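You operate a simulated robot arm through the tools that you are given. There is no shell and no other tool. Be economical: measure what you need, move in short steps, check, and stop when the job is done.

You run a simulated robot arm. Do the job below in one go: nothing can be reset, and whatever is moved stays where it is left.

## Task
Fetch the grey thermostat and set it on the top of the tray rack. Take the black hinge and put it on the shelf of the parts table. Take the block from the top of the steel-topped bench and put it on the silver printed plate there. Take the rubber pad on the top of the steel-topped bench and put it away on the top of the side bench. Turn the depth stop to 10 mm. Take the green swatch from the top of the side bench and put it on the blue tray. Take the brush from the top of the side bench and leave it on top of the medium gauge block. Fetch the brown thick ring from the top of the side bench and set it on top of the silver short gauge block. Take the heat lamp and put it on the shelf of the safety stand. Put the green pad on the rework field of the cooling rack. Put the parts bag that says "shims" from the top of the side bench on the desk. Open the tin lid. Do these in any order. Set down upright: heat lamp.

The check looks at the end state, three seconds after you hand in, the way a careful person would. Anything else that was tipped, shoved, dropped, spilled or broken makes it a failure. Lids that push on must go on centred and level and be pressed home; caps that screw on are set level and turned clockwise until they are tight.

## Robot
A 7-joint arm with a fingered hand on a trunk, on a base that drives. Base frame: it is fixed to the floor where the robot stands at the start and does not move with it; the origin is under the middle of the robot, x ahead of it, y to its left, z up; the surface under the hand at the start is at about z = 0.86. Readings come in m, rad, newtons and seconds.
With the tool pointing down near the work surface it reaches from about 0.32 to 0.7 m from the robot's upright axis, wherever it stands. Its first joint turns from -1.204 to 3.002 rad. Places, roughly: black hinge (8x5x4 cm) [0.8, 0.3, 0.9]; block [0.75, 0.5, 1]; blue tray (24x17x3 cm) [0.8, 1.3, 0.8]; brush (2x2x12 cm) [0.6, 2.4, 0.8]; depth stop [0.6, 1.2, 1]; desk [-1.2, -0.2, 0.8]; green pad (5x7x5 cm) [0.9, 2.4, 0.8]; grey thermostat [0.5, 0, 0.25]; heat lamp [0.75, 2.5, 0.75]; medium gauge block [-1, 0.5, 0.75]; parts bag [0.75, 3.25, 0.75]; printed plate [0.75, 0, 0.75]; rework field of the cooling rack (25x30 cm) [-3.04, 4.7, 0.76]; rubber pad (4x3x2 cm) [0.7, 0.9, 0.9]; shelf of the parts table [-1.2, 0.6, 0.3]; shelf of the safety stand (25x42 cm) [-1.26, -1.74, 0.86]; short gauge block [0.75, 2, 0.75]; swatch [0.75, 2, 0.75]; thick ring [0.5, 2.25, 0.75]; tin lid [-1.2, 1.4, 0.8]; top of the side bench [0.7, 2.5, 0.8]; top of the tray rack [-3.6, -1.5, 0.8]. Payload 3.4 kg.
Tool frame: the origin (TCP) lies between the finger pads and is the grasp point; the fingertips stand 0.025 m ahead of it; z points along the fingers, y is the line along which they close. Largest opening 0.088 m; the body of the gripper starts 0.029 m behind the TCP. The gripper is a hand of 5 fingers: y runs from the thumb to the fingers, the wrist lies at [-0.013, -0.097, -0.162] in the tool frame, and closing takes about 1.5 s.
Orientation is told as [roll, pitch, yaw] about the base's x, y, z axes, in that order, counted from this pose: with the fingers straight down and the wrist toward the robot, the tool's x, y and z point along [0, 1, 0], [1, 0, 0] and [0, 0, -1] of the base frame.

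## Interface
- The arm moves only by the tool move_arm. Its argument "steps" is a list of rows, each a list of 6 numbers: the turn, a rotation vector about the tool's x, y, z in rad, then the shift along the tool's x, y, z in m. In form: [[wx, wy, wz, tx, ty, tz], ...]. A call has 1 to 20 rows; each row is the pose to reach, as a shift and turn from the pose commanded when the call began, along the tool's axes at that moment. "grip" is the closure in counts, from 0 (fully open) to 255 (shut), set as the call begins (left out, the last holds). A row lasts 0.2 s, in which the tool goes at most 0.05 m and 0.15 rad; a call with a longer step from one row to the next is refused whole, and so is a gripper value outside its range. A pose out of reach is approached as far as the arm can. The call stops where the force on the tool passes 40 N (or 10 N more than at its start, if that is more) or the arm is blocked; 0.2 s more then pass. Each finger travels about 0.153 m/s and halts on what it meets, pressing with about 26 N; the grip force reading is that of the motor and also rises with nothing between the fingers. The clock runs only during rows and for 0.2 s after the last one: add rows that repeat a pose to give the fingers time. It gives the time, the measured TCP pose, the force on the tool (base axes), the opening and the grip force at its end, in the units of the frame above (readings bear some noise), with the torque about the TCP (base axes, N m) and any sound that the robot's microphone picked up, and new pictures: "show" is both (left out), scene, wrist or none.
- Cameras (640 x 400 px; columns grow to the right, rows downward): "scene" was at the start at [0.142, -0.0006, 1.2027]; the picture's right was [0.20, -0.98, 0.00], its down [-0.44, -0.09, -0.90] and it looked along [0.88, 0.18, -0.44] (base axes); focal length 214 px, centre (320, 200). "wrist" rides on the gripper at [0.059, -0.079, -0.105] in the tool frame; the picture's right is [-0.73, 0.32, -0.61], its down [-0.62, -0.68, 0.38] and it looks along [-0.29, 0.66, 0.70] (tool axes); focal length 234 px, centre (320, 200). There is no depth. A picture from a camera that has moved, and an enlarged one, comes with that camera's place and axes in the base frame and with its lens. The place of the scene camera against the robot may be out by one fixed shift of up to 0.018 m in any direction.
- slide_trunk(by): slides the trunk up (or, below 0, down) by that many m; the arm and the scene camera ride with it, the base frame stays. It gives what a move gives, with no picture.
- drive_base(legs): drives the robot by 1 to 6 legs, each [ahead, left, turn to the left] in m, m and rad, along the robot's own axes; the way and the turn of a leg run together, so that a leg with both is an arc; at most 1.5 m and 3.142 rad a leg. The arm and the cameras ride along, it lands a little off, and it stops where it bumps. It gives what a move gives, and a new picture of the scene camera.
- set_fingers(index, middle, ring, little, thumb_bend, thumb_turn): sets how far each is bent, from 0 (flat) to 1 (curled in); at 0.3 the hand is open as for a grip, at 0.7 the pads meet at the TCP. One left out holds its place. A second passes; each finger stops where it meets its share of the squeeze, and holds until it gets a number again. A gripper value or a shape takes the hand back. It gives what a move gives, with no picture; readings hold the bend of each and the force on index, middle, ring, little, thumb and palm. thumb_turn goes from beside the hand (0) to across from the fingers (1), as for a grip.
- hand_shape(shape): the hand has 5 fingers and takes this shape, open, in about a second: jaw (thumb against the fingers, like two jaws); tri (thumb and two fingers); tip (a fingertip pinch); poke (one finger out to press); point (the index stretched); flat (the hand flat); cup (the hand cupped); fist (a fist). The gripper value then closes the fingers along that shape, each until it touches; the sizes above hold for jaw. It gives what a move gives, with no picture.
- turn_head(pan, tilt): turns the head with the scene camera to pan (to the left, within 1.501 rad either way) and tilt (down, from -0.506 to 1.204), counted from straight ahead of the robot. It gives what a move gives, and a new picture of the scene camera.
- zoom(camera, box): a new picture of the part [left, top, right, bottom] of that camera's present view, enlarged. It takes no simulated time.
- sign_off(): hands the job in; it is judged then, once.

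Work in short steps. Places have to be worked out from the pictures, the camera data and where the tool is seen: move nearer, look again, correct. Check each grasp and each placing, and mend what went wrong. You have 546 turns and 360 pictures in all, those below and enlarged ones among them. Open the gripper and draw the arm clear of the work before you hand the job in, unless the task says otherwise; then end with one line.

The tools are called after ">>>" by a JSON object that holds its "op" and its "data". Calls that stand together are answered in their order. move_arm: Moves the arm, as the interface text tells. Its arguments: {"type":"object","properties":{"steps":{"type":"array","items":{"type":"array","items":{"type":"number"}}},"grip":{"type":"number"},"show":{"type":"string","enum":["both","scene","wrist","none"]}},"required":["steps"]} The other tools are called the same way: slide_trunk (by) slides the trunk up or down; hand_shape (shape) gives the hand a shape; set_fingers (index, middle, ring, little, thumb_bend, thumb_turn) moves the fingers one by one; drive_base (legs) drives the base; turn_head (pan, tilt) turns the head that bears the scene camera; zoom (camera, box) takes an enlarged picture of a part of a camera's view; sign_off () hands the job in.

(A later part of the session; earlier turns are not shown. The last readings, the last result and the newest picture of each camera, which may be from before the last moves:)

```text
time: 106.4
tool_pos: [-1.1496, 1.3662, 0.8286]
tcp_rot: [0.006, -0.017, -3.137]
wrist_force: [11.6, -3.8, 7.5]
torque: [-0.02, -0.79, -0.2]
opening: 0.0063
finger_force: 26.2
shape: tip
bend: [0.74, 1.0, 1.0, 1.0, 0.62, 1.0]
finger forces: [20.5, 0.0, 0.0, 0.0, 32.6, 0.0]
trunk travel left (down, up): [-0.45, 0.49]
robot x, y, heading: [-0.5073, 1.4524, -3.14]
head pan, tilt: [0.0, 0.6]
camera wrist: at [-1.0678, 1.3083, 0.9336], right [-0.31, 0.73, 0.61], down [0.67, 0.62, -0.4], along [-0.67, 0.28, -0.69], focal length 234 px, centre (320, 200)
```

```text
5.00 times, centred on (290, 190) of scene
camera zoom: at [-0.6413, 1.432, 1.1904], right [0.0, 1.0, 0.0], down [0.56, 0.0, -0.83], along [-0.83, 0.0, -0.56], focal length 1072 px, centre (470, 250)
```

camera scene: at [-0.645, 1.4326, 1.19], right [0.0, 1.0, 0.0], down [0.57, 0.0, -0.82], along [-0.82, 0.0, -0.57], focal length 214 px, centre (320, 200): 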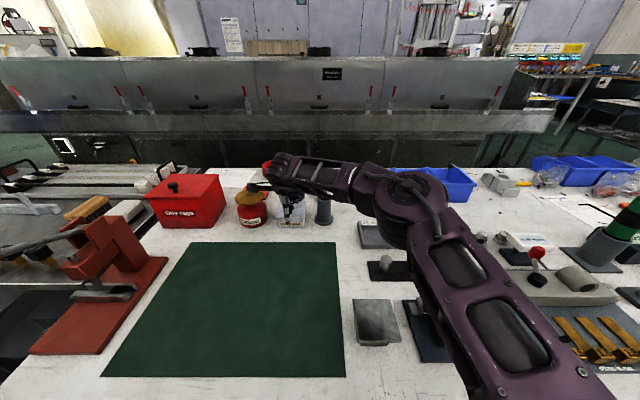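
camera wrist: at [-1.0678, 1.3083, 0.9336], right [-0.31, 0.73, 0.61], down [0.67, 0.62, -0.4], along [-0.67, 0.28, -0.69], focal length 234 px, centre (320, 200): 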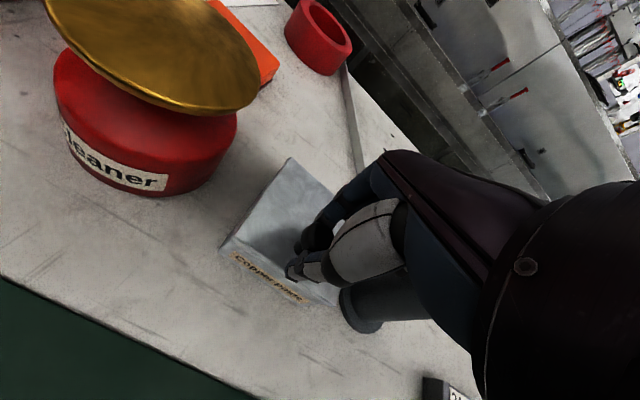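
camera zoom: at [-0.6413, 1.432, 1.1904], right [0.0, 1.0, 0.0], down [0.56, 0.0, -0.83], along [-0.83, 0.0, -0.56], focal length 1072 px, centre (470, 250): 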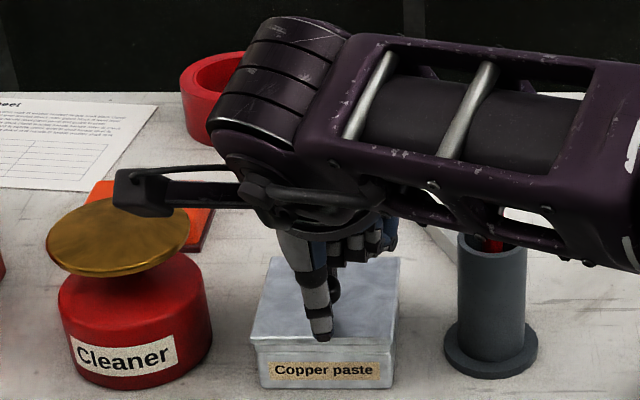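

I have the knob. I test-lift along a small arc, assuming the hinge is at the back.

>>> {"op": "move_arm", "data": {"steps": [[0.05, 0, 0, 0, 0.001, -0.003], [0.12, 0, 0, 0, 0.004, -0.0064], [0.2, 0, 0, 0, 0.0094, -0.0122], [0.28, 0, 0, 0, 0.0154, -0.0171], [0.36, 0, 0, 0, 0.022, -0.021], [0.45, 0, 0, 0, 0.029, -0.024]]}}

>>> {"op": "zoom", "data": {"camera": "scene", "box": [230, 150, 350, 230]}}

```text
time: 107.8
tool_pos: [-1.1284, 1.375, 0.841]
tcp_rot: [-0.003, 0.388, -3.13]
wrist_force: [0.4, 0.4, -0.6]
torque: [0.05, -0.02, -0.02]
opening: 0.0053
finger_force: 26.0
shape: tip
bend: [0.75, 1.0, 1.0, 1.0, 0.76, 0.97]
finger forces: [0.0, 0.1, 0.0, 0.0, 0.0, 0.1]
out of reach, approached as far as the arm can: row 4, 5, 6
trunk travel left (down, up): [-0.45, 0.49]
robot x, y, heading: [-0.5093, 1.4516, -3.141]
head pan, tilt: [0.0, 0.6]
camera scene: at [-0.6439, 1.4331, 1.1901], right [0.0, 1.0, 0.0], down [0.56, 0.0, -0.83], along [-0.83, 0.0, -0.56], focal length 214 px, centre (320, 200)
camera wrist: at [-1.093, 1.3172, 0.9687], right [-0.54, 0.72, 0.44], down [0.77, 0.63, -0.1], along [-0.35, 0.29, -0.89], focal length 234 px, centre (320, 200)
```

scene: 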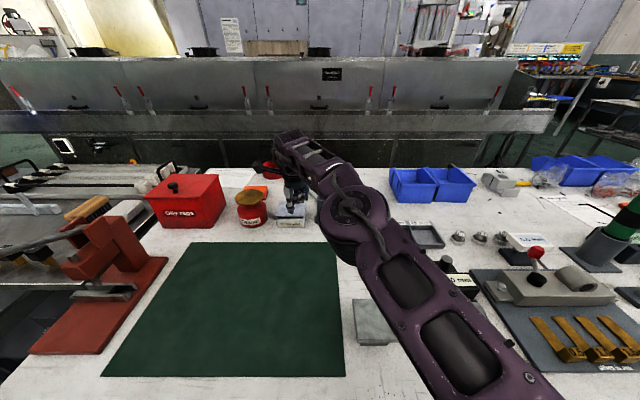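
wrist: 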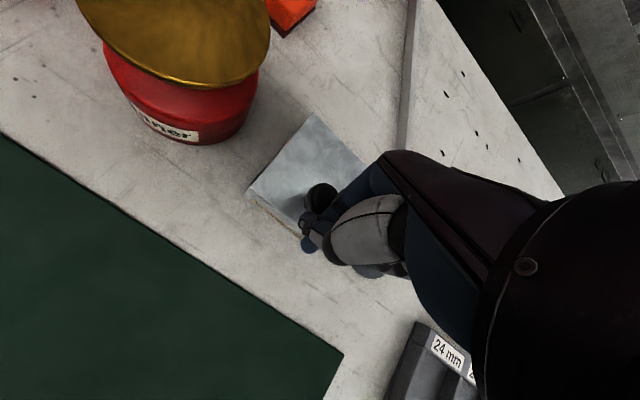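

```text
5.00 times, centred on (290, 190) of scene
camera zoom: at [-0.6439, 1.4331, 1.1901], right [0.0, 1.0, 0.0], down [0.56, 0.0, -0.83], along [-0.83, 0.0, -0.56], focal length 1072 px, centre (470, 250)
```

zoom: 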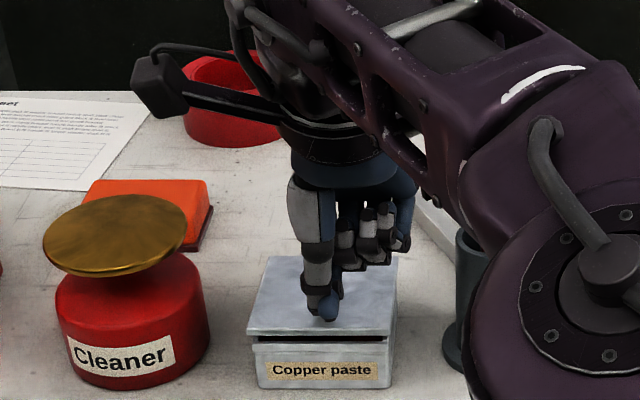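

The knob slipped, but the lid seems to show a gap at its front. I open and back off to look.

>>> {"op": "move_arm", "data": {"steps": [[0, 0, 0, 0, 0, -0.02], [-0.1, 0, 0, 0, -0.02, -0.05], [-0.2, 0, 0, 0, -0.03, -0.08], [-0.3, 0, 0, 0, -0.04, -0.1], [-0.37, 0, 0, 0, -0.05, -0.12]], "grip": 0}}

>>> {"op": "zoom", "data": {"camera": "wrist", "box": [200, 160, 340, 320]}}

>>> {"op": "zoom", "data": {"camera": "scene", "box": [230, 150, 350, 230]}}

```text
time: 109.0
tool_pos: [-1.1372, 1.373, 0.9707]
tcp_rot: [0.006, 0.061, -3.137]
wrist_force: [1.1, -0.5, 0.0]
torque: [0.02, 0.01, 0.02]
opening: 0.0876
finger_force: 0.0
shape: tip
bend: [0.3, 0.98, 0.99, 0.99, 0.3, 0.98]
finger forces: [0.0, 0.0, 0.0, 0.0, 0.1, 0.0]
out of reach, approached as far as the arm can: row 1
trunk travel left (down, up): [-0.45, 0.49]
robot x, y, heading: [-0.5076, 1.4553, -3.142]
head pan, tilt: [0.0, 0.6]
camera scene: at [-0.6442, 1.433, 1.19], right [0.0, 1.0, 0.0], down [0.56, 0.0, -0.83], along [-0.83, 0.0, -0.56], focal length 214 px, centre (320, 200)
camera wrist: at [-1.0634, 1.3164, 1.0823], right [-0.36, 0.73, 0.58], down [0.7, 0.62, -0.34], along [-0.61, 0.28, -0.74], focal length 234 px, centre (320, 200)
```

scene: 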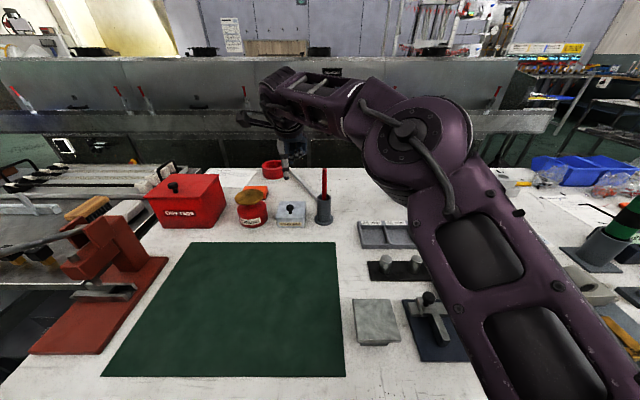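
wrist: 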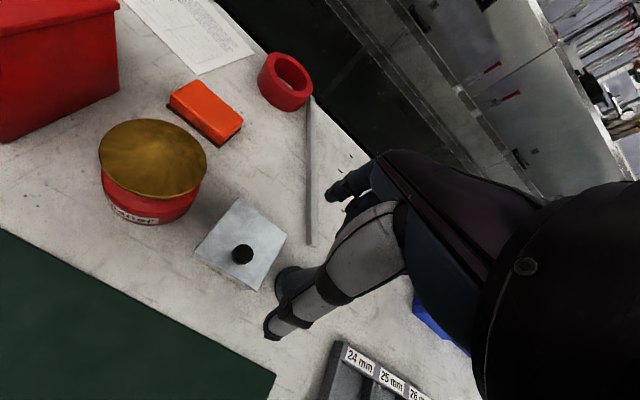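

```text
2.50 times, centred on (270, 240) of wrist
camera zoom: at [-1.0634, 1.3164, 1.0823], right [-0.36, 0.73, 0.58], down [0.7, 0.62, -0.34], along [-0.61, 0.28, -0.74], focal length 585 px, centre (445, 100)
```

zoom: 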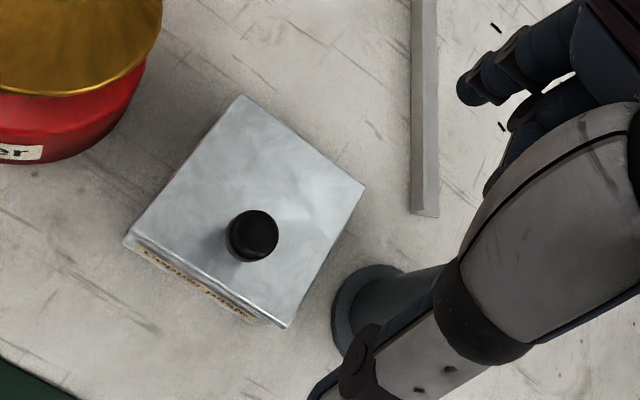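

```text
5.00 times, centred on (290, 190) of scene
camera zoom: at [-0.6442, 1.433, 1.19], right [0.0, 1.0, 0.0], down [0.56, 0.0, -0.83], along [-0.83, 0.0, -0.56], focal length 1072 px, centre (470, 250)
```

zoom: 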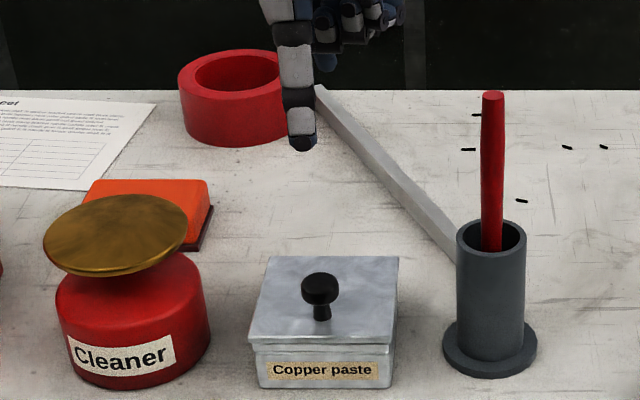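

>>> {"op": "zoom", "data": {"camera": "scene", "box": [270, 190, 320, 230]}}

```text
10.00 times, centred on (295, 210) of scene
camera zoom: at [-0.6442, 1.433, 1.19], right [0.0, 1.0, 0.0], down [0.56, 0.0, -0.83], along [-0.83, 0.0, -0.56], focal length 2145 px, centre (570, 100)
```

zoom: 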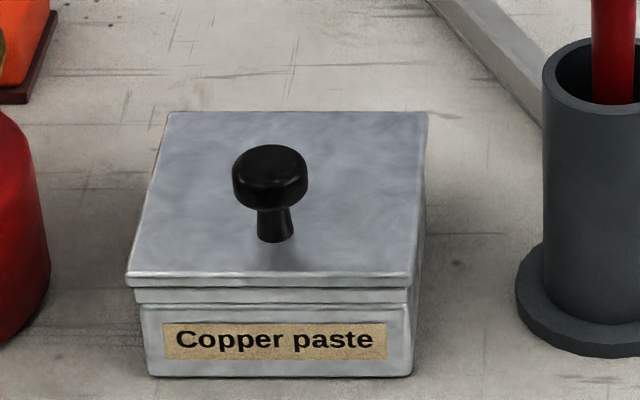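

The lid falls shut when released, and its plate overhangs the front slightly. I'll instead push it up from under its front lip with one finger: first draw back and shape the hand to poke, tilted.

>>> {"op": "move_arm", "data": {"steps": [[-0.1, 0, 0, 0, -0.04, 0], [-0.2, 0, 0, 0, -0.08, 0], [-0.3, 0, 0, 0, -0.12, 0.0], [-0.45, 0, 0, 0, -0.14, 0.0], [-0.6, 0, 0, 0, -0.16, 0.0], [-0.7, 0, 0, 0, -0.17, 0.0]], "show": "none"}}

>>> {"op": "hand_shape", "data": {"shape": "poke"}}

>>> {"op": "move_arm", "data": {"steps": [[0, 0, 0, 0, 0, 0]]}}

```text
time: 110.4
tool_pos: [-0.9662, 1.3737, 0.9859]
tcp_rot: [0.011, -0.637, 3.141]
wrist_force: [0.5, 0.1, 0.3]
torque: [0.0, 0.01, -0.02]
opening: 0.0875
finger_force: 0.0
shape: tip
bend: [0.3, 0.98, 0.99, 0.99, 0.3, 0.98]
finger forces: [0.0, 0.0, 0.0, 0.1, 0.0, 0.0]
trunk travel left (down, up): [-0.45, 0.49]
robot x, y, heading: [-0.511, 1.4536, -3.139]
head pan, tilt: [0.0, 0.6]
```

```text
time: 111.3
tool_pos: [-0.9668, 1.3757, 0.9846]
tcp_rot: [0.009, -0.635, 3.139]
wrist_force: [-0.5, -0.6, 0.2]
torque: [-0.03, 0.0, -0.02]
opening: 0.0
finger_force: 0.2
shape: poke
bend: [0.7, 0.7, 0.99, 0.99, 1.0, 1.0]
finger forces: [0.1, 0.0, 0.1, 0.0, 0.0, 0.0]
trunk travel left (down, up): [-0.45, 0.49]
robot x, y, heading: [-0.5117, 1.452, -3.14]
head pan, tilt: [0.0, 0.6]
```

```text
time: 111.7
tool_pos: [-0.9659, 1.3743, 0.984]
tcp_rot: [0.009, -0.635, 3.139]
wrist_force: [0.3, -0.4, 0.2]
torque: [0.0, 0.01, 0.01]
opening: 0.0001
finger_force: 0.1
shape: poke
bend: [0.7, 0.7, 0.99, 0.99, 1.0, 1.0]
finger forces: [0.0, 0.0, 0.0, 0.0, 0.0, 0.1]
trunk travel left (down, up): [-0.45, 0.49]
robot x, y, heading: [-0.5107, 1.4531, -3.143]
head pan, tilt: [0.0, 0.6]
camera scene: at [-0.6446, 1.4326, 1.19], right [0.0, 1.0, 0.0], down [0.56, 0.0, -0.83], along [-0.83, 0.0, -0.56], focal length 214 px, centre (320, 200)
camera wrist: at [-0.8391, 1.3174, 1.0235], right [0.1, 0.73, 0.68], down [0.32, 0.62, -0.72], along [-0.94, 0.29, -0.17], focal length 234 px, centre (320, 200)
```

scene: 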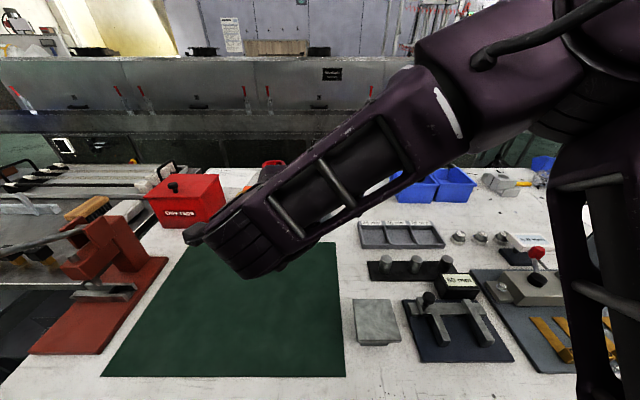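
wrist: 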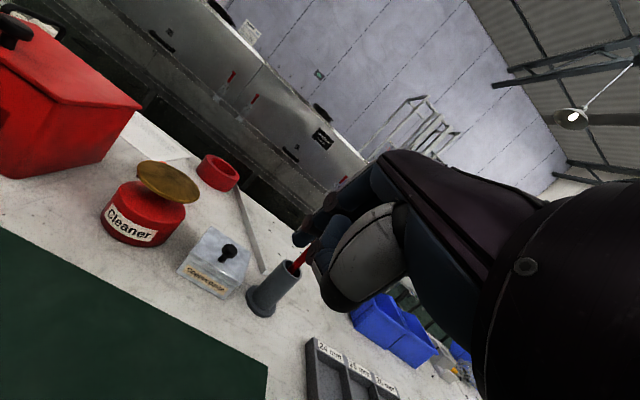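

The poke fingers (index and middle) lie along the tool axis. I zoom on the tin to place its front lip precisely.

>>> {"op": "zoom", "data": {"camera": "wrist", "box": [160, 210, 340, 320]}}

```text
3.56 times, centred on (250, 265) of wrist
camera zoom: at [-0.8391, 1.3174, 1.0235], right [0.1, 0.73, 0.68], down [0.32, 0.62, -0.72], along [-0.94, 0.29, -0.17], focal length 833 px, centre (569, -31)
```

zoom: 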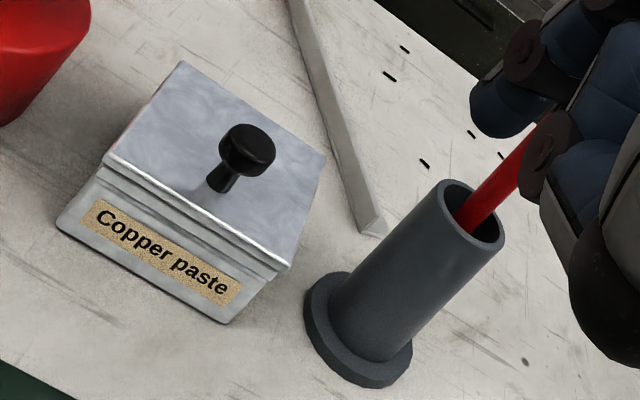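

The lip's front edge is at x≈-1.13, y 1.324–1.409, z≈0.80. I bring the finger tips to just in front of it, low, at (-1.095, 1.366, 0.787).

>>> {"op": "move_arm", "data": {"steps": [[0, 0, 0, 0.008, -0.003, 0.04], [0, 0, 0, 0.008, -0.006, 0.08], [0, 0, 0, 0.008, -0.009, 0.12], [0, 0, 0, 0.008, -0.012, 0.16], [0, 0, 0, 0.008, -0.0144, 0.2]]}}

>>> {"op": "zoom", "data": {"camera": "wrist", "box": [160, 160, 360, 320]}}

```text
time: 112.9
tool_pos: [-1.0754, 1.366, 0.8165]
tcp_rot: [0.009, -0.635, 3.14]
wrist_force: [-0.5, 0.2, 0.1]
torque: [-0.01, -0.04, -0.02]
opening: 0.0
finger_force: 0.1
shape: poke
bend: [0.7, 0.7, 0.99, 0.99, 1.0, 1.0]
finger forces: [0.0, 0.1, 0.0, 0.0, 0.1, 0.1]
trunk travel left (down, up): [-0.45, 0.49]
robot x, y, heading: [-0.5069, 1.4498, -3.14]
head pan, tilt: [0.0, 0.6]
camera scene: at [-0.6455, 1.4326, 1.1899], right [0.0, 1.0, 0.0], down [0.57, 0.0, -0.82], along [-0.82, 0.0, -0.57], focal length 214 px, centre (320, 200)
camera wrist: at [-0.9486, 1.3078, 0.8552], right [0.1, 0.73, 0.68], down [0.32, 0.62, -0.72], along [-0.94, 0.29, -0.17], focal length 234 px, centre (320, 200)
```

scene: 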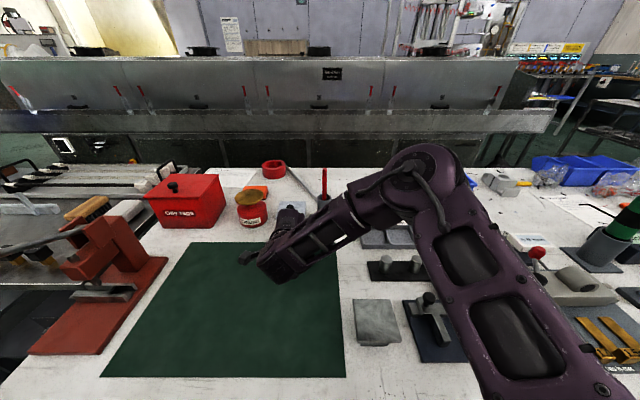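
wrist: 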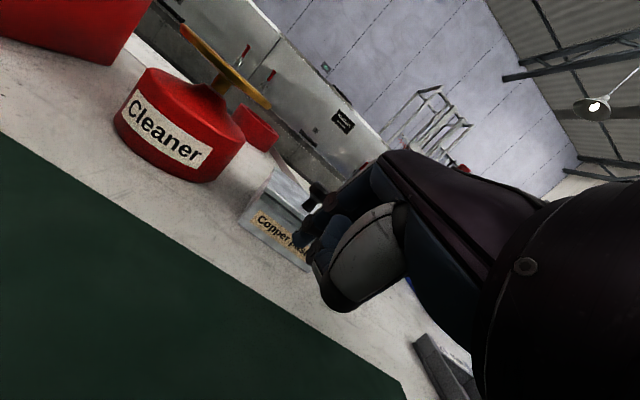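

```text
2.50 times, centred on (260, 240) of wrist
camera zoom: at [-0.9486, 1.3078, 0.8552], right [0.1, 0.73, 0.68], down [0.32, 0.62, -0.72], along [-0.94, 0.29, -0.17], focal length 585 px, centre (470, 100)
```

zoom: 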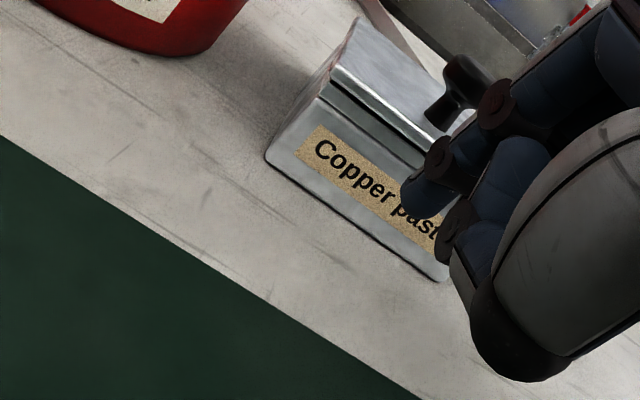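

The tip is in front of the lip. I move it forward and slightly lower until it touches the tin's front wall below the lip.

>>> {"op": "move_arm", "data": {"steps": [[0, 0, 0, 0, -0.0015, 0.013], [0, 0, 0, 0, 0.0065, 0.019], [0, 0, 0, 0, 0.0145, 0.025], [0, 0, 0, 0, 0.0195, 0.029], [0, 0, 0, 0, 0.0235, 0.032]], "show": "wrist"}}

>>> {"op": "zoom", "data": {"camera": "wrist", "box": [220, 160, 360, 280]}}

>>> {"op": "zoom", "data": {"camera": "scene", "box": [240, 170, 340, 240]}}

```text
time: 114.1
tool_pos: [-1.1114, 1.3645, 0.8035]
tcp_rot: [0.008, -0.637, 3.141]
wrist_force: [6.7, -2.1, 2.8]
torque: [0.03, 0.05, 0.01]
opening: 0.0
finger_force: 0.1
shape: poke
bend: [0.7, 0.7, 0.99, 0.99, 1.0, 1.0]
finger forces: [0.0, 6.0, 0.1, 0.0, 0.1, 0.0]
trunk travel left (down, up): [-0.45, 0.49]
robot x, y, heading: [-0.5111, 1.4541, -3.139]
head pan, tilt: [0.0, 0.6]
camera wrist: at [-0.9843, 1.308, 0.8418], right [0.1, 0.73, 0.67], down [0.32, 0.62, -0.72], along [-0.94, 0.28, -0.17], focal length 234 px, centre (320, 200)
```

wrist: 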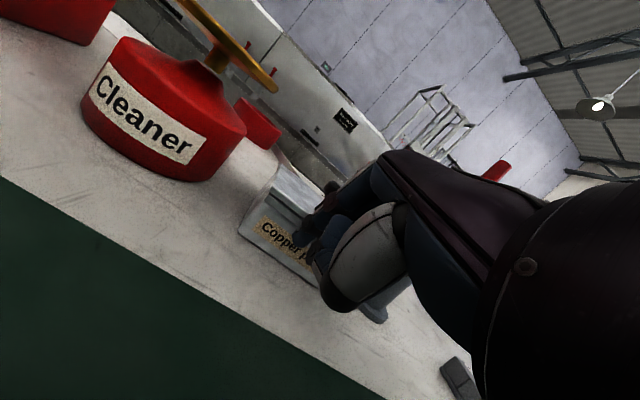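

```text
3.33 times, centred on (290, 220) of wrist
camera zoom: at [-0.9843, 1.308, 0.8418], right [0.1, 0.73, 0.67], down [0.32, 0.62, -0.72], along [-0.94, 0.28, -0.17], focal length 781 px, centre (420, 133)
```

zoom: 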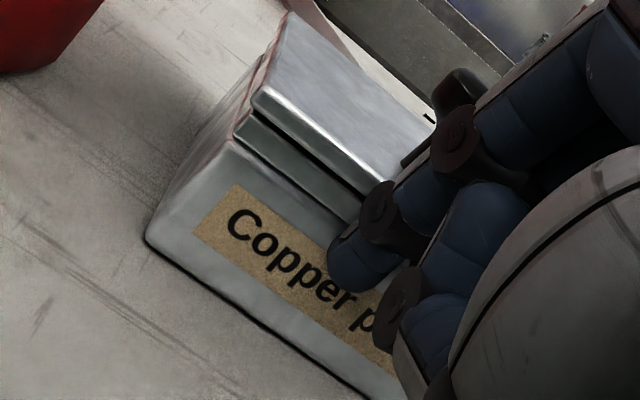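

```text
5.71 times, centred on (290, 205) of scene
camera zoom: at [-0.643, 1.4324, 1.1902], right [0.0, 1.0, 0.0], down [0.56, 0.0, -0.83], along [-0.83, 0.0, -0.56], focal length 1226 px, centre (491, 171)
```

zoom: 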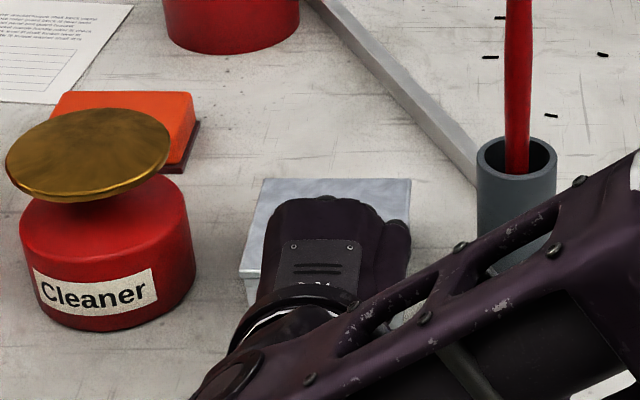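

The tips press the front wall just below the lid's groove. I move up along it, pressing gently forward, to catch the lid edge and raise it.

>>> {"op": "move_arm", "data": {"steps": [[0, 0, 0, 0, 0.0062, -0.0017], [0, 0, 0, 0, 0.0103, -0.0073], [0, 0, 0, 0, 0.0159, -0.0131], [0, 0, 0, 0, 0.0242, -0.0195], [0, 0, 0, 0, 0.0334, -0.0251]], "show": "wrist"}}

>>> {"op": "zoom", "data": {"camera": "wrist", "box": [220, 160, 360, 280]}}

>>> {"op": "zoom", "data": {"camera": "scene", "box": [240, 170, 340, 240]}}

```text
time: 115.3
tool_pos: [-1.122, 1.3654, 0.8423]
tcp_rot: [0.008, -0.637, 3.139]
wrist_force: [8.5, -2.2, 4.5]
torque: [-0.02, 0.01, 0.02]
opening: 0.0
finger_force: 0.1
shape: poke
bend: [0.7, 0.7, 0.99, 0.99, 1.0, 1.0]
finger forces: [1.7, 8.1, 0.0, 0.0, 0.0, 0.0]
trunk travel left (down, up): [-0.45, 0.49]
robot x, y, heading: [-0.5085, 1.4538, -3.136]
head pan, tilt: [0.0, 0.6]
camera wrist: at [-0.9943, 1.3082, 0.8809], right [0.1, 0.73, 0.67], down [0.32, 0.62, -0.72], along [-0.94, 0.28, -0.17], focal length 234 px, centre (320, 200)
```

wrist: 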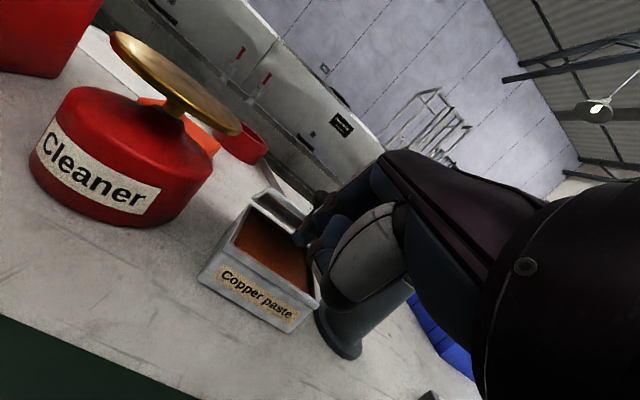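

```text
3.33 times, centred on (290, 220) of wrist
camera zoom: at [-0.9943, 1.3082, 0.8809], right [0.1, 0.73, 0.67], down [0.32, 0.62, -0.72], along [-0.94, 0.28, -0.17], focal length 781 px, centre (420, 133)
```

zoom: 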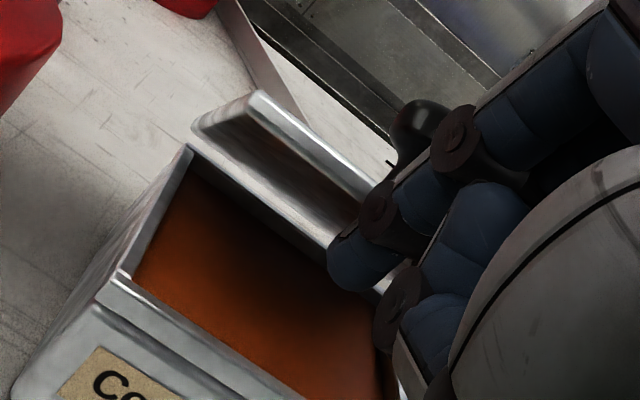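

```text
5.71 times, centred on (290, 205) of scene
camera zoom: at [-0.6423, 1.4322, 1.1903], right [0.0, 1.0, 0.0], down [0.56, 0.0, -0.83], along [-0.83, 0.0, -0.56], focal length 1226 px, centre (491, 171)
```

zoom: 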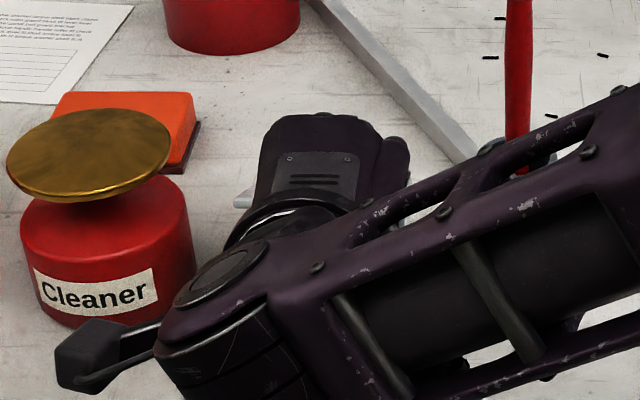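

The lid is lifting. I carry on along the arc to push it past vertical.

>>> {"op": "move_arm", "data": {"steps": [[0, 0, 0, 0, 0.009, -0.004], [0, 0, 0, 0, 0.0182, -0.0069], [0, 0, 0, 0, 0.0375, -0.009], [0, 0, 0, 0, 0.0568, -0.0063], [0, 0, 0, 0, 0.0749, 0.0012], [0, 0, 0, 0, 0.093, 0.0153]], "show": "wrist"}}

>>> {"op": "zoom", "data": {"camera": "wrist", "box": [180, 140, 380, 300]}}

```text
time: 116.7
tool_pos: [-1.2065, 1.3642, 0.8836]
tcp_rot: [0.009, -0.636, 3.141]
wrist_force: [0.4, 0.3, 0.1]
torque: [-0.02, -0.01, -0.03]
opening: 0.0
finger_force: 0.0
shape: poke
bend: [0.7, 0.7, 0.99, 0.99, 1.0, 1.0]
finger forces: [0.0, 0.0, 0.1, 0.0, 0.0, 0.0]
trunk travel left (down, up): [-0.45, 0.49]
robot x, y, heading: [-0.5103, 1.4534, -3.136]
head pan, tilt: [0.0, 0.6]
camera wrist: at [-1.0794, 1.3057, 0.923], right [0.1, 0.73, 0.68], down [0.32, 0.62, -0.72], along [-0.94, 0.29, -0.17], focal length 234 px, centre (320, 200)
```

wrist: 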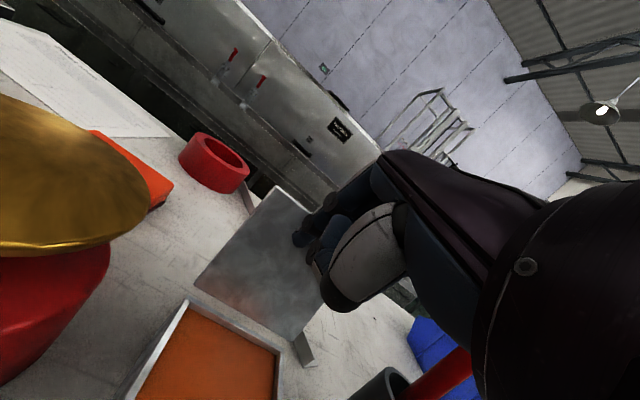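

```text
2.50 times, centred on (280, 220) of wrist
camera zoom: at [-1.0794, 1.3057, 0.923], right [0.1, 0.73, 0.68], down [0.32, 0.62, -0.72], along [-0.94, 0.29, -0.17], focal length 585 px, centre (420, 150)
```

zoom: 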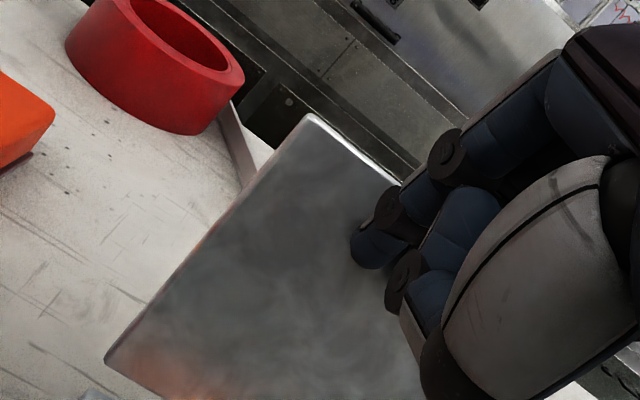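

The lid is up with no force on the finger. I withdraw and check that it stays open.

>>> {"op": "move_arm", "data": {"steps": [[0, 0, 0, 0, -0.01, -0.03], [0, 0, 0, 0, -0.02, -0.07], [0, 0, 0, 0, -0.03, -0.11], [0.1, 0, 0, 0, -0.05, -0.14], [0.2, 0, 0, 0, -0.07, -0.17], [0.3, 0, 0, 0, -0.09, -0.2], [0.45, 0, 0, 0, -0.11, -0.21], [0.6, 0, 0, 0, -0.13, -0.22], [0.63, 0, 0, 0, -0.16, -0.24]]}}

>>> {"op": "zoom", "data": {"camera": "scene", "box": [240, 170, 340, 240]}}

```text
time: 118.7
tool_pos: [-0.9336, 1.3656, 0.9835]
tcp_rot: [0.007, -0.005, -3.138]
wrist_force: [-0.5, -0.2, 0.2]
torque: [0.01, -0.01, 0.02]
opening: 0.0
finger_force: 0.0
shape: poke
bend: [0.7, 0.7, 0.99, 0.99, 1.0, 1.0]
finger forces: [0.0, 0.0, 0.0, 0.0, 0.0, 0.0]
trunk travel left (down, up): [-0.45, 0.49]
robot x, y, heading: [-0.5073, 1.4484, -3.142]
head pan, tilt: [0.0, 0.6]
camera scene: at [-0.6435, 1.4327, 1.1901], right [0.0, 1.0, 0.0], down [0.56, 0.0, -0.83], along [-0.83, 0.0, -0.56], focal length 214 px, centre (320, 200)
camera wrist: at [-0.8524, 1.3093, 1.0898], right [-0.32, 0.73, 0.6], down [0.68, 0.62, -0.39], along [-0.66, 0.28, -0.69], focal length 234 px, centre (320, 200)
```

scene: 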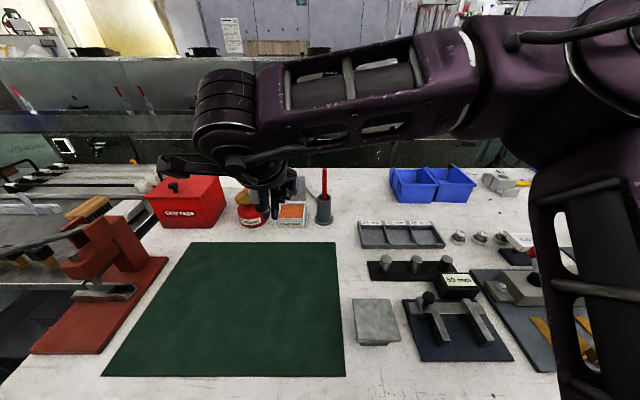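
wrist: 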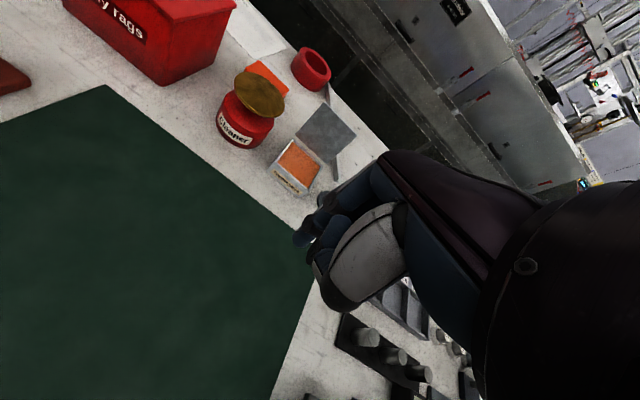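

```text
5.71 times, centred on (290, 205) of scene
camera zoom: at [-0.6435, 1.4327, 1.1901], right [0.0, 1.0, 0.0], down [0.56, 0.0, -0.83], along [-0.83, 0.0, -0.56], focal length 1226 px, centre (491, 171)
```

zoom: 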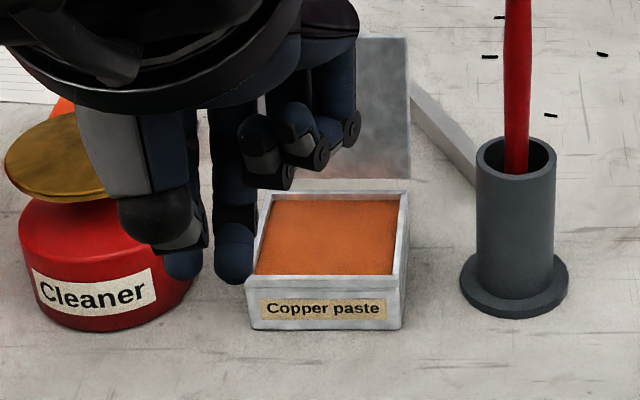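

Tin is open. I raise the hand, back off, turn around and go to the side bench at y≈2.2.

>>> {"op": "move_arm", "data": {"steps": [[0, 0, 0, 0, -0.01, -0.04], [0, 0, 0, 0, -0.02, -0.08], [0, 0, 0, 0, -0.03, -0.12], [0, 0, 0, 0, -0.04, -0.16]], "grip": 0, "show": "none"}}

>>> {"op": "hand_shape", "data": {"shape": "jaw"}}

>>> {"op": "drive_base", "data": {"legs": [[-0.28, 0, 0], [0, 0, 3.14], [0, 0.8, 0], [0.3, 0, 0]]}}

```text
time: 119.7
tool_pos: [-0.8947, 1.3705, 1.1442]
tcp_rot: [0.007, -0.007, -3.139]
wrist_force: [0.0, 0.1, 0.0]
torque: [-0.02, 0.01, 0.0]
opening: 0.0
finger_force: 0.0
shape: poke
bend: [0.7, 0.7, 0.99, 0.99, 1.0, 1.0]
finger forces: [0.1, 0.0, 0.1, 0.0, 0.1, 0.0]
trunk travel left (down, up): [-0.45, 0.49]
robot x, y, heading: [-0.5078, 1.4464, -3.14]
head pan, tilt: [0.0, 0.6]
```

```text
time: 120.6
tool_pos: [-0.8964, 1.3697, 1.1429]
tcp_rot: [0.006, -0.004, -3.139]
wrist_force: [0.4, -0.8, 0.4]
torque: [0.01, -0.01, 0.0]
opening: 0.0875
finger_force: 0.1
shape: jaw
bend: [0.3, 0.3, 0.3, 0.3, 0.3, 0.98]
finger forces: [0.0, 0.0, 0.0, 0.1, 0.0, 0.0]
trunk travel left (down, up): [-0.45, 0.49]
robot x, y, heading: [-0.5054, 1.4483, -3.139]
head pan, tilt: [0.0, 0.6]
```

```text
time: 135.2
tool_pos: [0.5426, 2.2305, 1.1426]
tcp_rot: [0.007, -0.006, -0.103]
wrist_force: [-0.1, -1.1, 1.1]
torque: [0.01, 0.04, -0.02]
opening: 0.0877
finger_force: 0.1
shape: jaw
bend: [0.3, 0.3, 0.3, 0.3, 0.3, 0.98]
finger forces: [0.0, 0.1, 0.0, 0.0, 0.0, 0.0]
trunk travel left (down, up): [-0.45, 0.49]
robot x, y, heading: [0.1491, 2.1895, -0.106]
head pan, tilt: [0.0, 0.6]
camera scene: at [0.2888, 2.1589, 1.1899], right [-0.11, -0.99, 0.0], down [-0.56, 0.06, -0.82], along [0.82, -0.09, -0.57], focal length 214 px, centre (320, 200)
```

scene: 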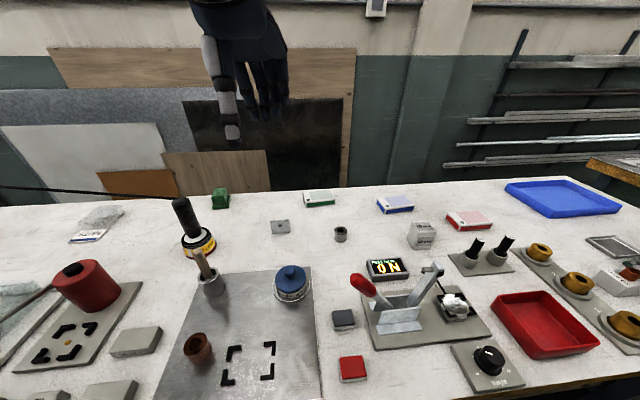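

I correct the heading and enlarge the region with the packets and the gauge block.

>>> {"op": "drive_base", "data": {"legs": [[0, 0.02, 0.106]]}}

>>> {"op": "zoom", "data": {"camera": "scene", "box": [240, 170, 520, 330]}}

```text
time: 136.2
tool_pos: [0.5372, 2.2934, 1.1435]
tcp_rot: [0.009, -0.004, 0.003]
wrist_force: [0.5, 0.1, 0.6]
torque: [-0.01, 0.01, 0.01]
opening: 0.0881
finger_force: 0.1
shape: jaw
bend: [0.3, 0.3, 0.3, 0.3, 0.3, 0.98]
finger forces: [0.0, 0.1, 0.0, 0.0, 0.0, 0.0]
trunk travel left (down, up): [-0.45, 0.49]
robot x, y, heading: [0.1477, 2.2107, -0.001]
head pan, tilt: [0.0, 0.6]
camera scene: at [0.2901, 2.1946, 1.19], right [0.0, -1.0, 0.0], down [-0.57, 0.0, -0.82], along [0.82, 0.0, -0.57], focal length 214 px, centre (320, 200)
```

scene: 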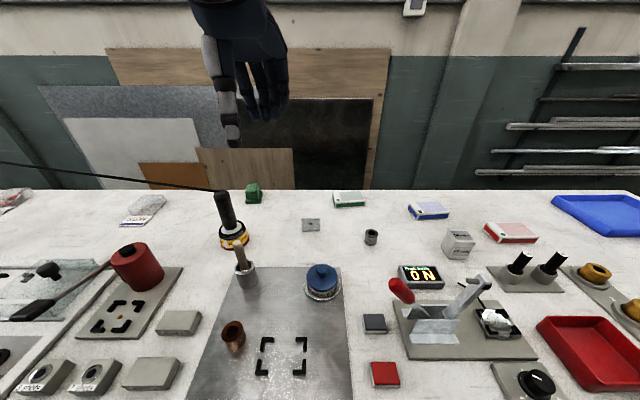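

```text
2.29 times, centred on (380, 250) of scene
camera zoom: at [0.2901, 2.1946, 1.19], right [0.0, -1.0, 0.0], down [-0.57, 0.0, -0.82], along [0.82, 0.0, -0.57], focal length 490 px, centre (183, 86)
```

zoom: 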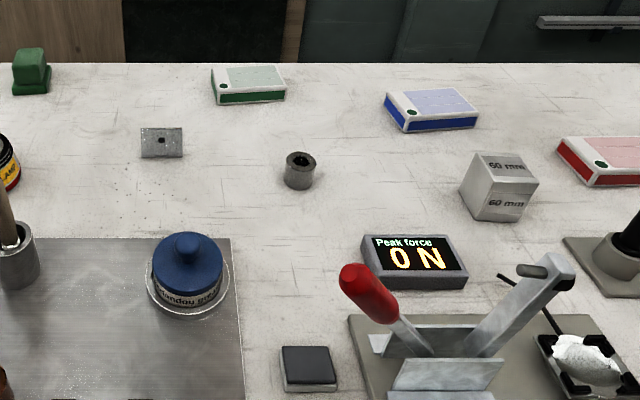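

Ring at about (0.447, 2.333); 60 mm gauge at about (0.61, 1.90). I back 8 cm and move the hand above the ring.

>>> {"op": "drive_base", "data": {"legs": [[-0.08, 0, 0]]}}

>>> {"op": "move_arm", "data": {"steps": [[0, 0, 0, 0.02, -0.0, 0.04], [0, 0, 0, 0.04, -0.0, 0.08], [0, 0, 0, 0.04, -0.0, 0.12], [0, 0, 0, 0.04, -0.0, 0.16], [0, 0, 0, 0.04, -0.0, 0.19]]}}

```text
time: 137.2
tool_pos: [0.4558, 2.2939, 1.1429]
tcp_rot: [0.007, -0.008, 0.004]
wrist_force: [-0.5, 0.2, 0.2]
torque: [-0.02, -0.01, 0.02]
opening: 0.0878
finger_force: 0.1
shape: jaw
bend: [0.3, 0.3, 0.3, 0.3, 0.3, 0.98]
finger forces: [0.1, 0.0, 0.0, 0.0, 0.0, 0.1]
trunk travel left (down, up): [-0.45, 0.49]
robot x, y, heading: [0.0722, 2.2092, 0.006]
head pan, tilt: [0.0, 0.6]
camera scene: at [0.2093, 2.1939, 1.1901], right [0.0, -1.0, 0.0], down [-0.56, 0.0, -0.83], along [0.83, 0.0, -0.56], focal length 214 px, centre (320, 200)
```

scene: 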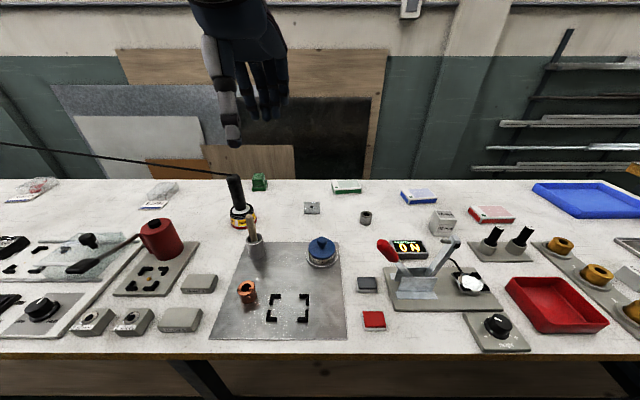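

```text
time: 138.4
tool_pos: [0.4571, 2.3366, 0.9559]
tcp_rot: [0.008, -0.006, 0.004]
wrist_force: [-0.2, 0.7, 0.5]
torque: [0.01, -0.03, -0.01]
opening: 0.088
finger_force: 0.1
shape: jaw
bend: [0.3, 0.3, 0.3, 0.3, 0.3, 0.98]
finger forces: [0.0, 0.1, 0.0, 0.0, 0.0, 0.1]
trunk travel left (down, up): [-0.45, 0.49]
robot x, y, heading: [0.0715, 2.2121, 0.001]
head pan, tilt: [0.0, 0.6]
camera scene: at [0.2109, 2.1939, 1.1899], right [0.0, -1.0, 0.0], down [-0.57, 0.0, -0.82], along [0.82, 0.0, -0.57], focal length 214 px, centre (320, 200)
camera wrist: at [0.3779, 2.3945, 1.062], right [0.32, -0.73, 0.6], down [-0.68, -0.62, -0.39], along [0.66, -0.28, -0.69], focal length 234 px, centre (320, 200)
```

scene: 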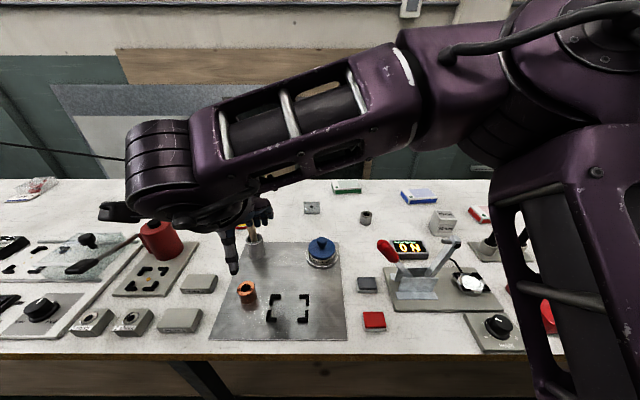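
wrist: 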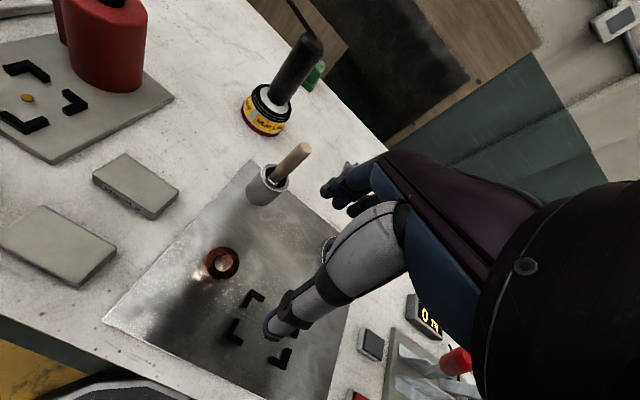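

The wrist view puts the ring at about (0.455, 2.362). I move over it and down to z≈0.90 to check again.

>>> {"op": "move_arm", "data": {"steps": [[0, 0, 0, 0.012, -0.0, 0.03], [0, 0, 0, 0.024, -0.003, 0.055]], "show": "wrist"}}

>>> {"op": "zoom", "data": {"camera": "wrist", "box": [180, 200, 340, 360]}}

```text
time: 139.0
tool_pos: [0.4531, 2.3604, 0.9005]
tcp_rot: [0.008, -0.005, 0.004]
wrist_force: [-0.7, -1.1, 0.3]
torque: [0.0, -0.03, 0.04]
opening: 0.0878
finger_force: 0.0
shape: jaw
bend: [0.3, 0.3, 0.3, 0.3, 0.3, 0.98]
finger forces: [0.0, 0.1, 0.1, 0.1, 0.0, 0.1]
trunk travel left (down, up): [-0.45, 0.49]
robot x, y, heading: [0.0709, 2.2126, -0.001]
head pan, tilt: [0.0, 0.6]
camera wrist: at [0.3745, 2.4181, 1.0068], right [0.32, -0.73, 0.6], down [-0.68, -0.62, -0.39], along [0.66, -0.28, -0.69], focal length 234 px, centre (320, 200)
```

wrist: 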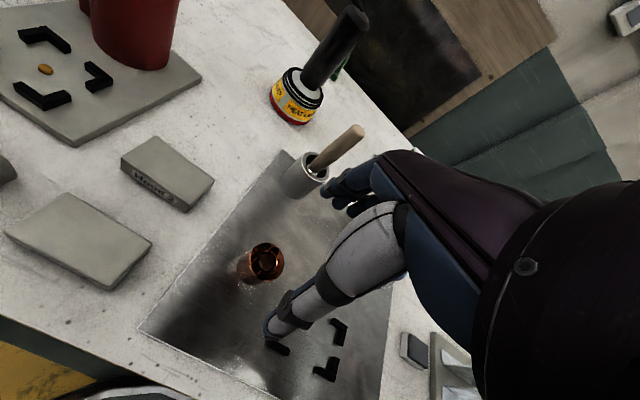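

```text
2.50 times, centred on (260, 280) of wrist
camera zoom: at [0.3745, 2.4181, 1.0068], right [0.32, -0.73, 0.6], down [-0.68, -0.62, -0.39], along [0.66, -0.28, -0.69], focal length 585 px, centre (470, 0)
```

zoom: 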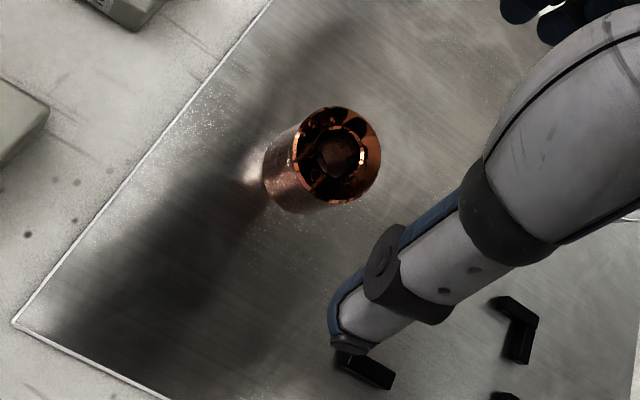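

The ring's top is at about (0.459, 2.361, 0.815). I descend to TCP z≈0.816 and grip.

>>> {"op": "move_arm", "data": {"steps": [[0, 0, 0, 0.0, 0.006, 0.03], [0, 0, 0, 0.0, 0.006, 0.06], [0, 0, 0, 0.0, 0.006, 0.085]], "show": "wrist"}}

>>> {"op": "move_arm", "data": {"steps": [[0, 0, 0, 0, 0, 0], [0, 0, 0, 0, 0, 0], [0, 0, 0, 0, 0, 0], [0, 0, 0, 0, 0, 0], [0, 0, 0, 0, 0, 0], [0, 0, 0, 0, 0, 0], [0, 0, 0, 0, 0, 0]], "grip": 255, "show": "wrist"}}

```text
time: 139.8
tool_pos: [0.4613, 2.359, 0.8151]
tcp_rot: [0.008, -0.005, 0.005]
wrist_force: [-0.1, 0.1, 0.3]
torque: [0.0, -0.02, 0.0]
opening: 0.0878
finger_force: 0.0
shape: jaw
bend: [0.3, 0.3, 0.3, 0.3, 0.3, 0.98]
finger forces: [0.1, 0.0, 0.0, 0.1, 0.0, 0.0]
trunk travel left (down, up): [-0.45, 0.49]
robot x, y, heading: [0.0689, 2.2132, 0.003]
head pan, tilt: [0.0, 0.6]
camera wrist: at [0.3822, 2.4177, 0.9216], right [0.32, -0.73, 0.6], down [-0.68, -0.62, -0.39], along [0.66, -0.28, -0.69], focal length 234 px, centre (320, 200)
```

wrist: 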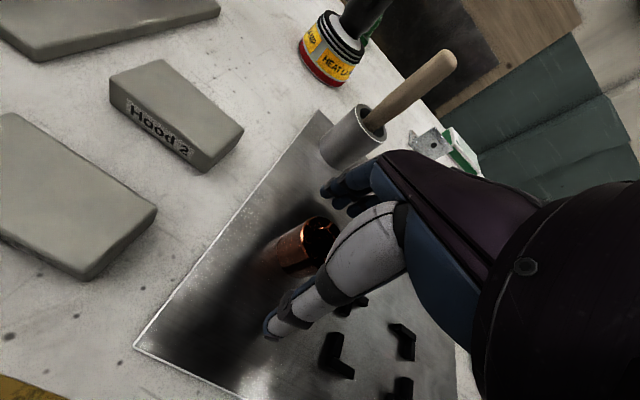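

```text
time: 141.4
tool_pos: [0.4606, 2.3587, 0.8163]
tcp_rot: [0.007, -0.006, 0.003]
wrist_force: [0.2, 1.0, -0.4]
torque: [-0.03, 0.0, 0.0]
opening: 0.0259
finger_force: 25.8
shape: jaw
bend: [0.73, 0.56, 0.63, 0.61, 0.74, 1.0]
finger forces: [14.4, 8.1, 0.1, 0.0, 21.9, 0.1]
trunk travel left (down, up): [-0.45, 0.49]
robot x, y, heading: [0.0686, 2.2087, -0.0]
head pan, tilt: [0.0, 0.6]
camera wrist: at [0.3821, 2.4175, 0.9219], right [0.32, -0.73, 0.6], down [-0.68, -0.62, -0.39], along [0.66, -0.28, -0.69], focal length 234 px, centre (320, 200)
```

wrist: 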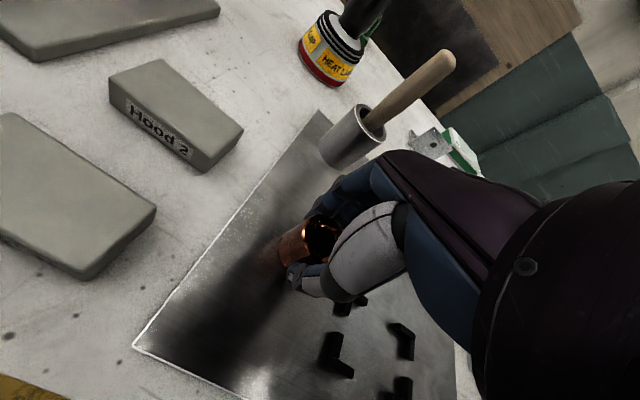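

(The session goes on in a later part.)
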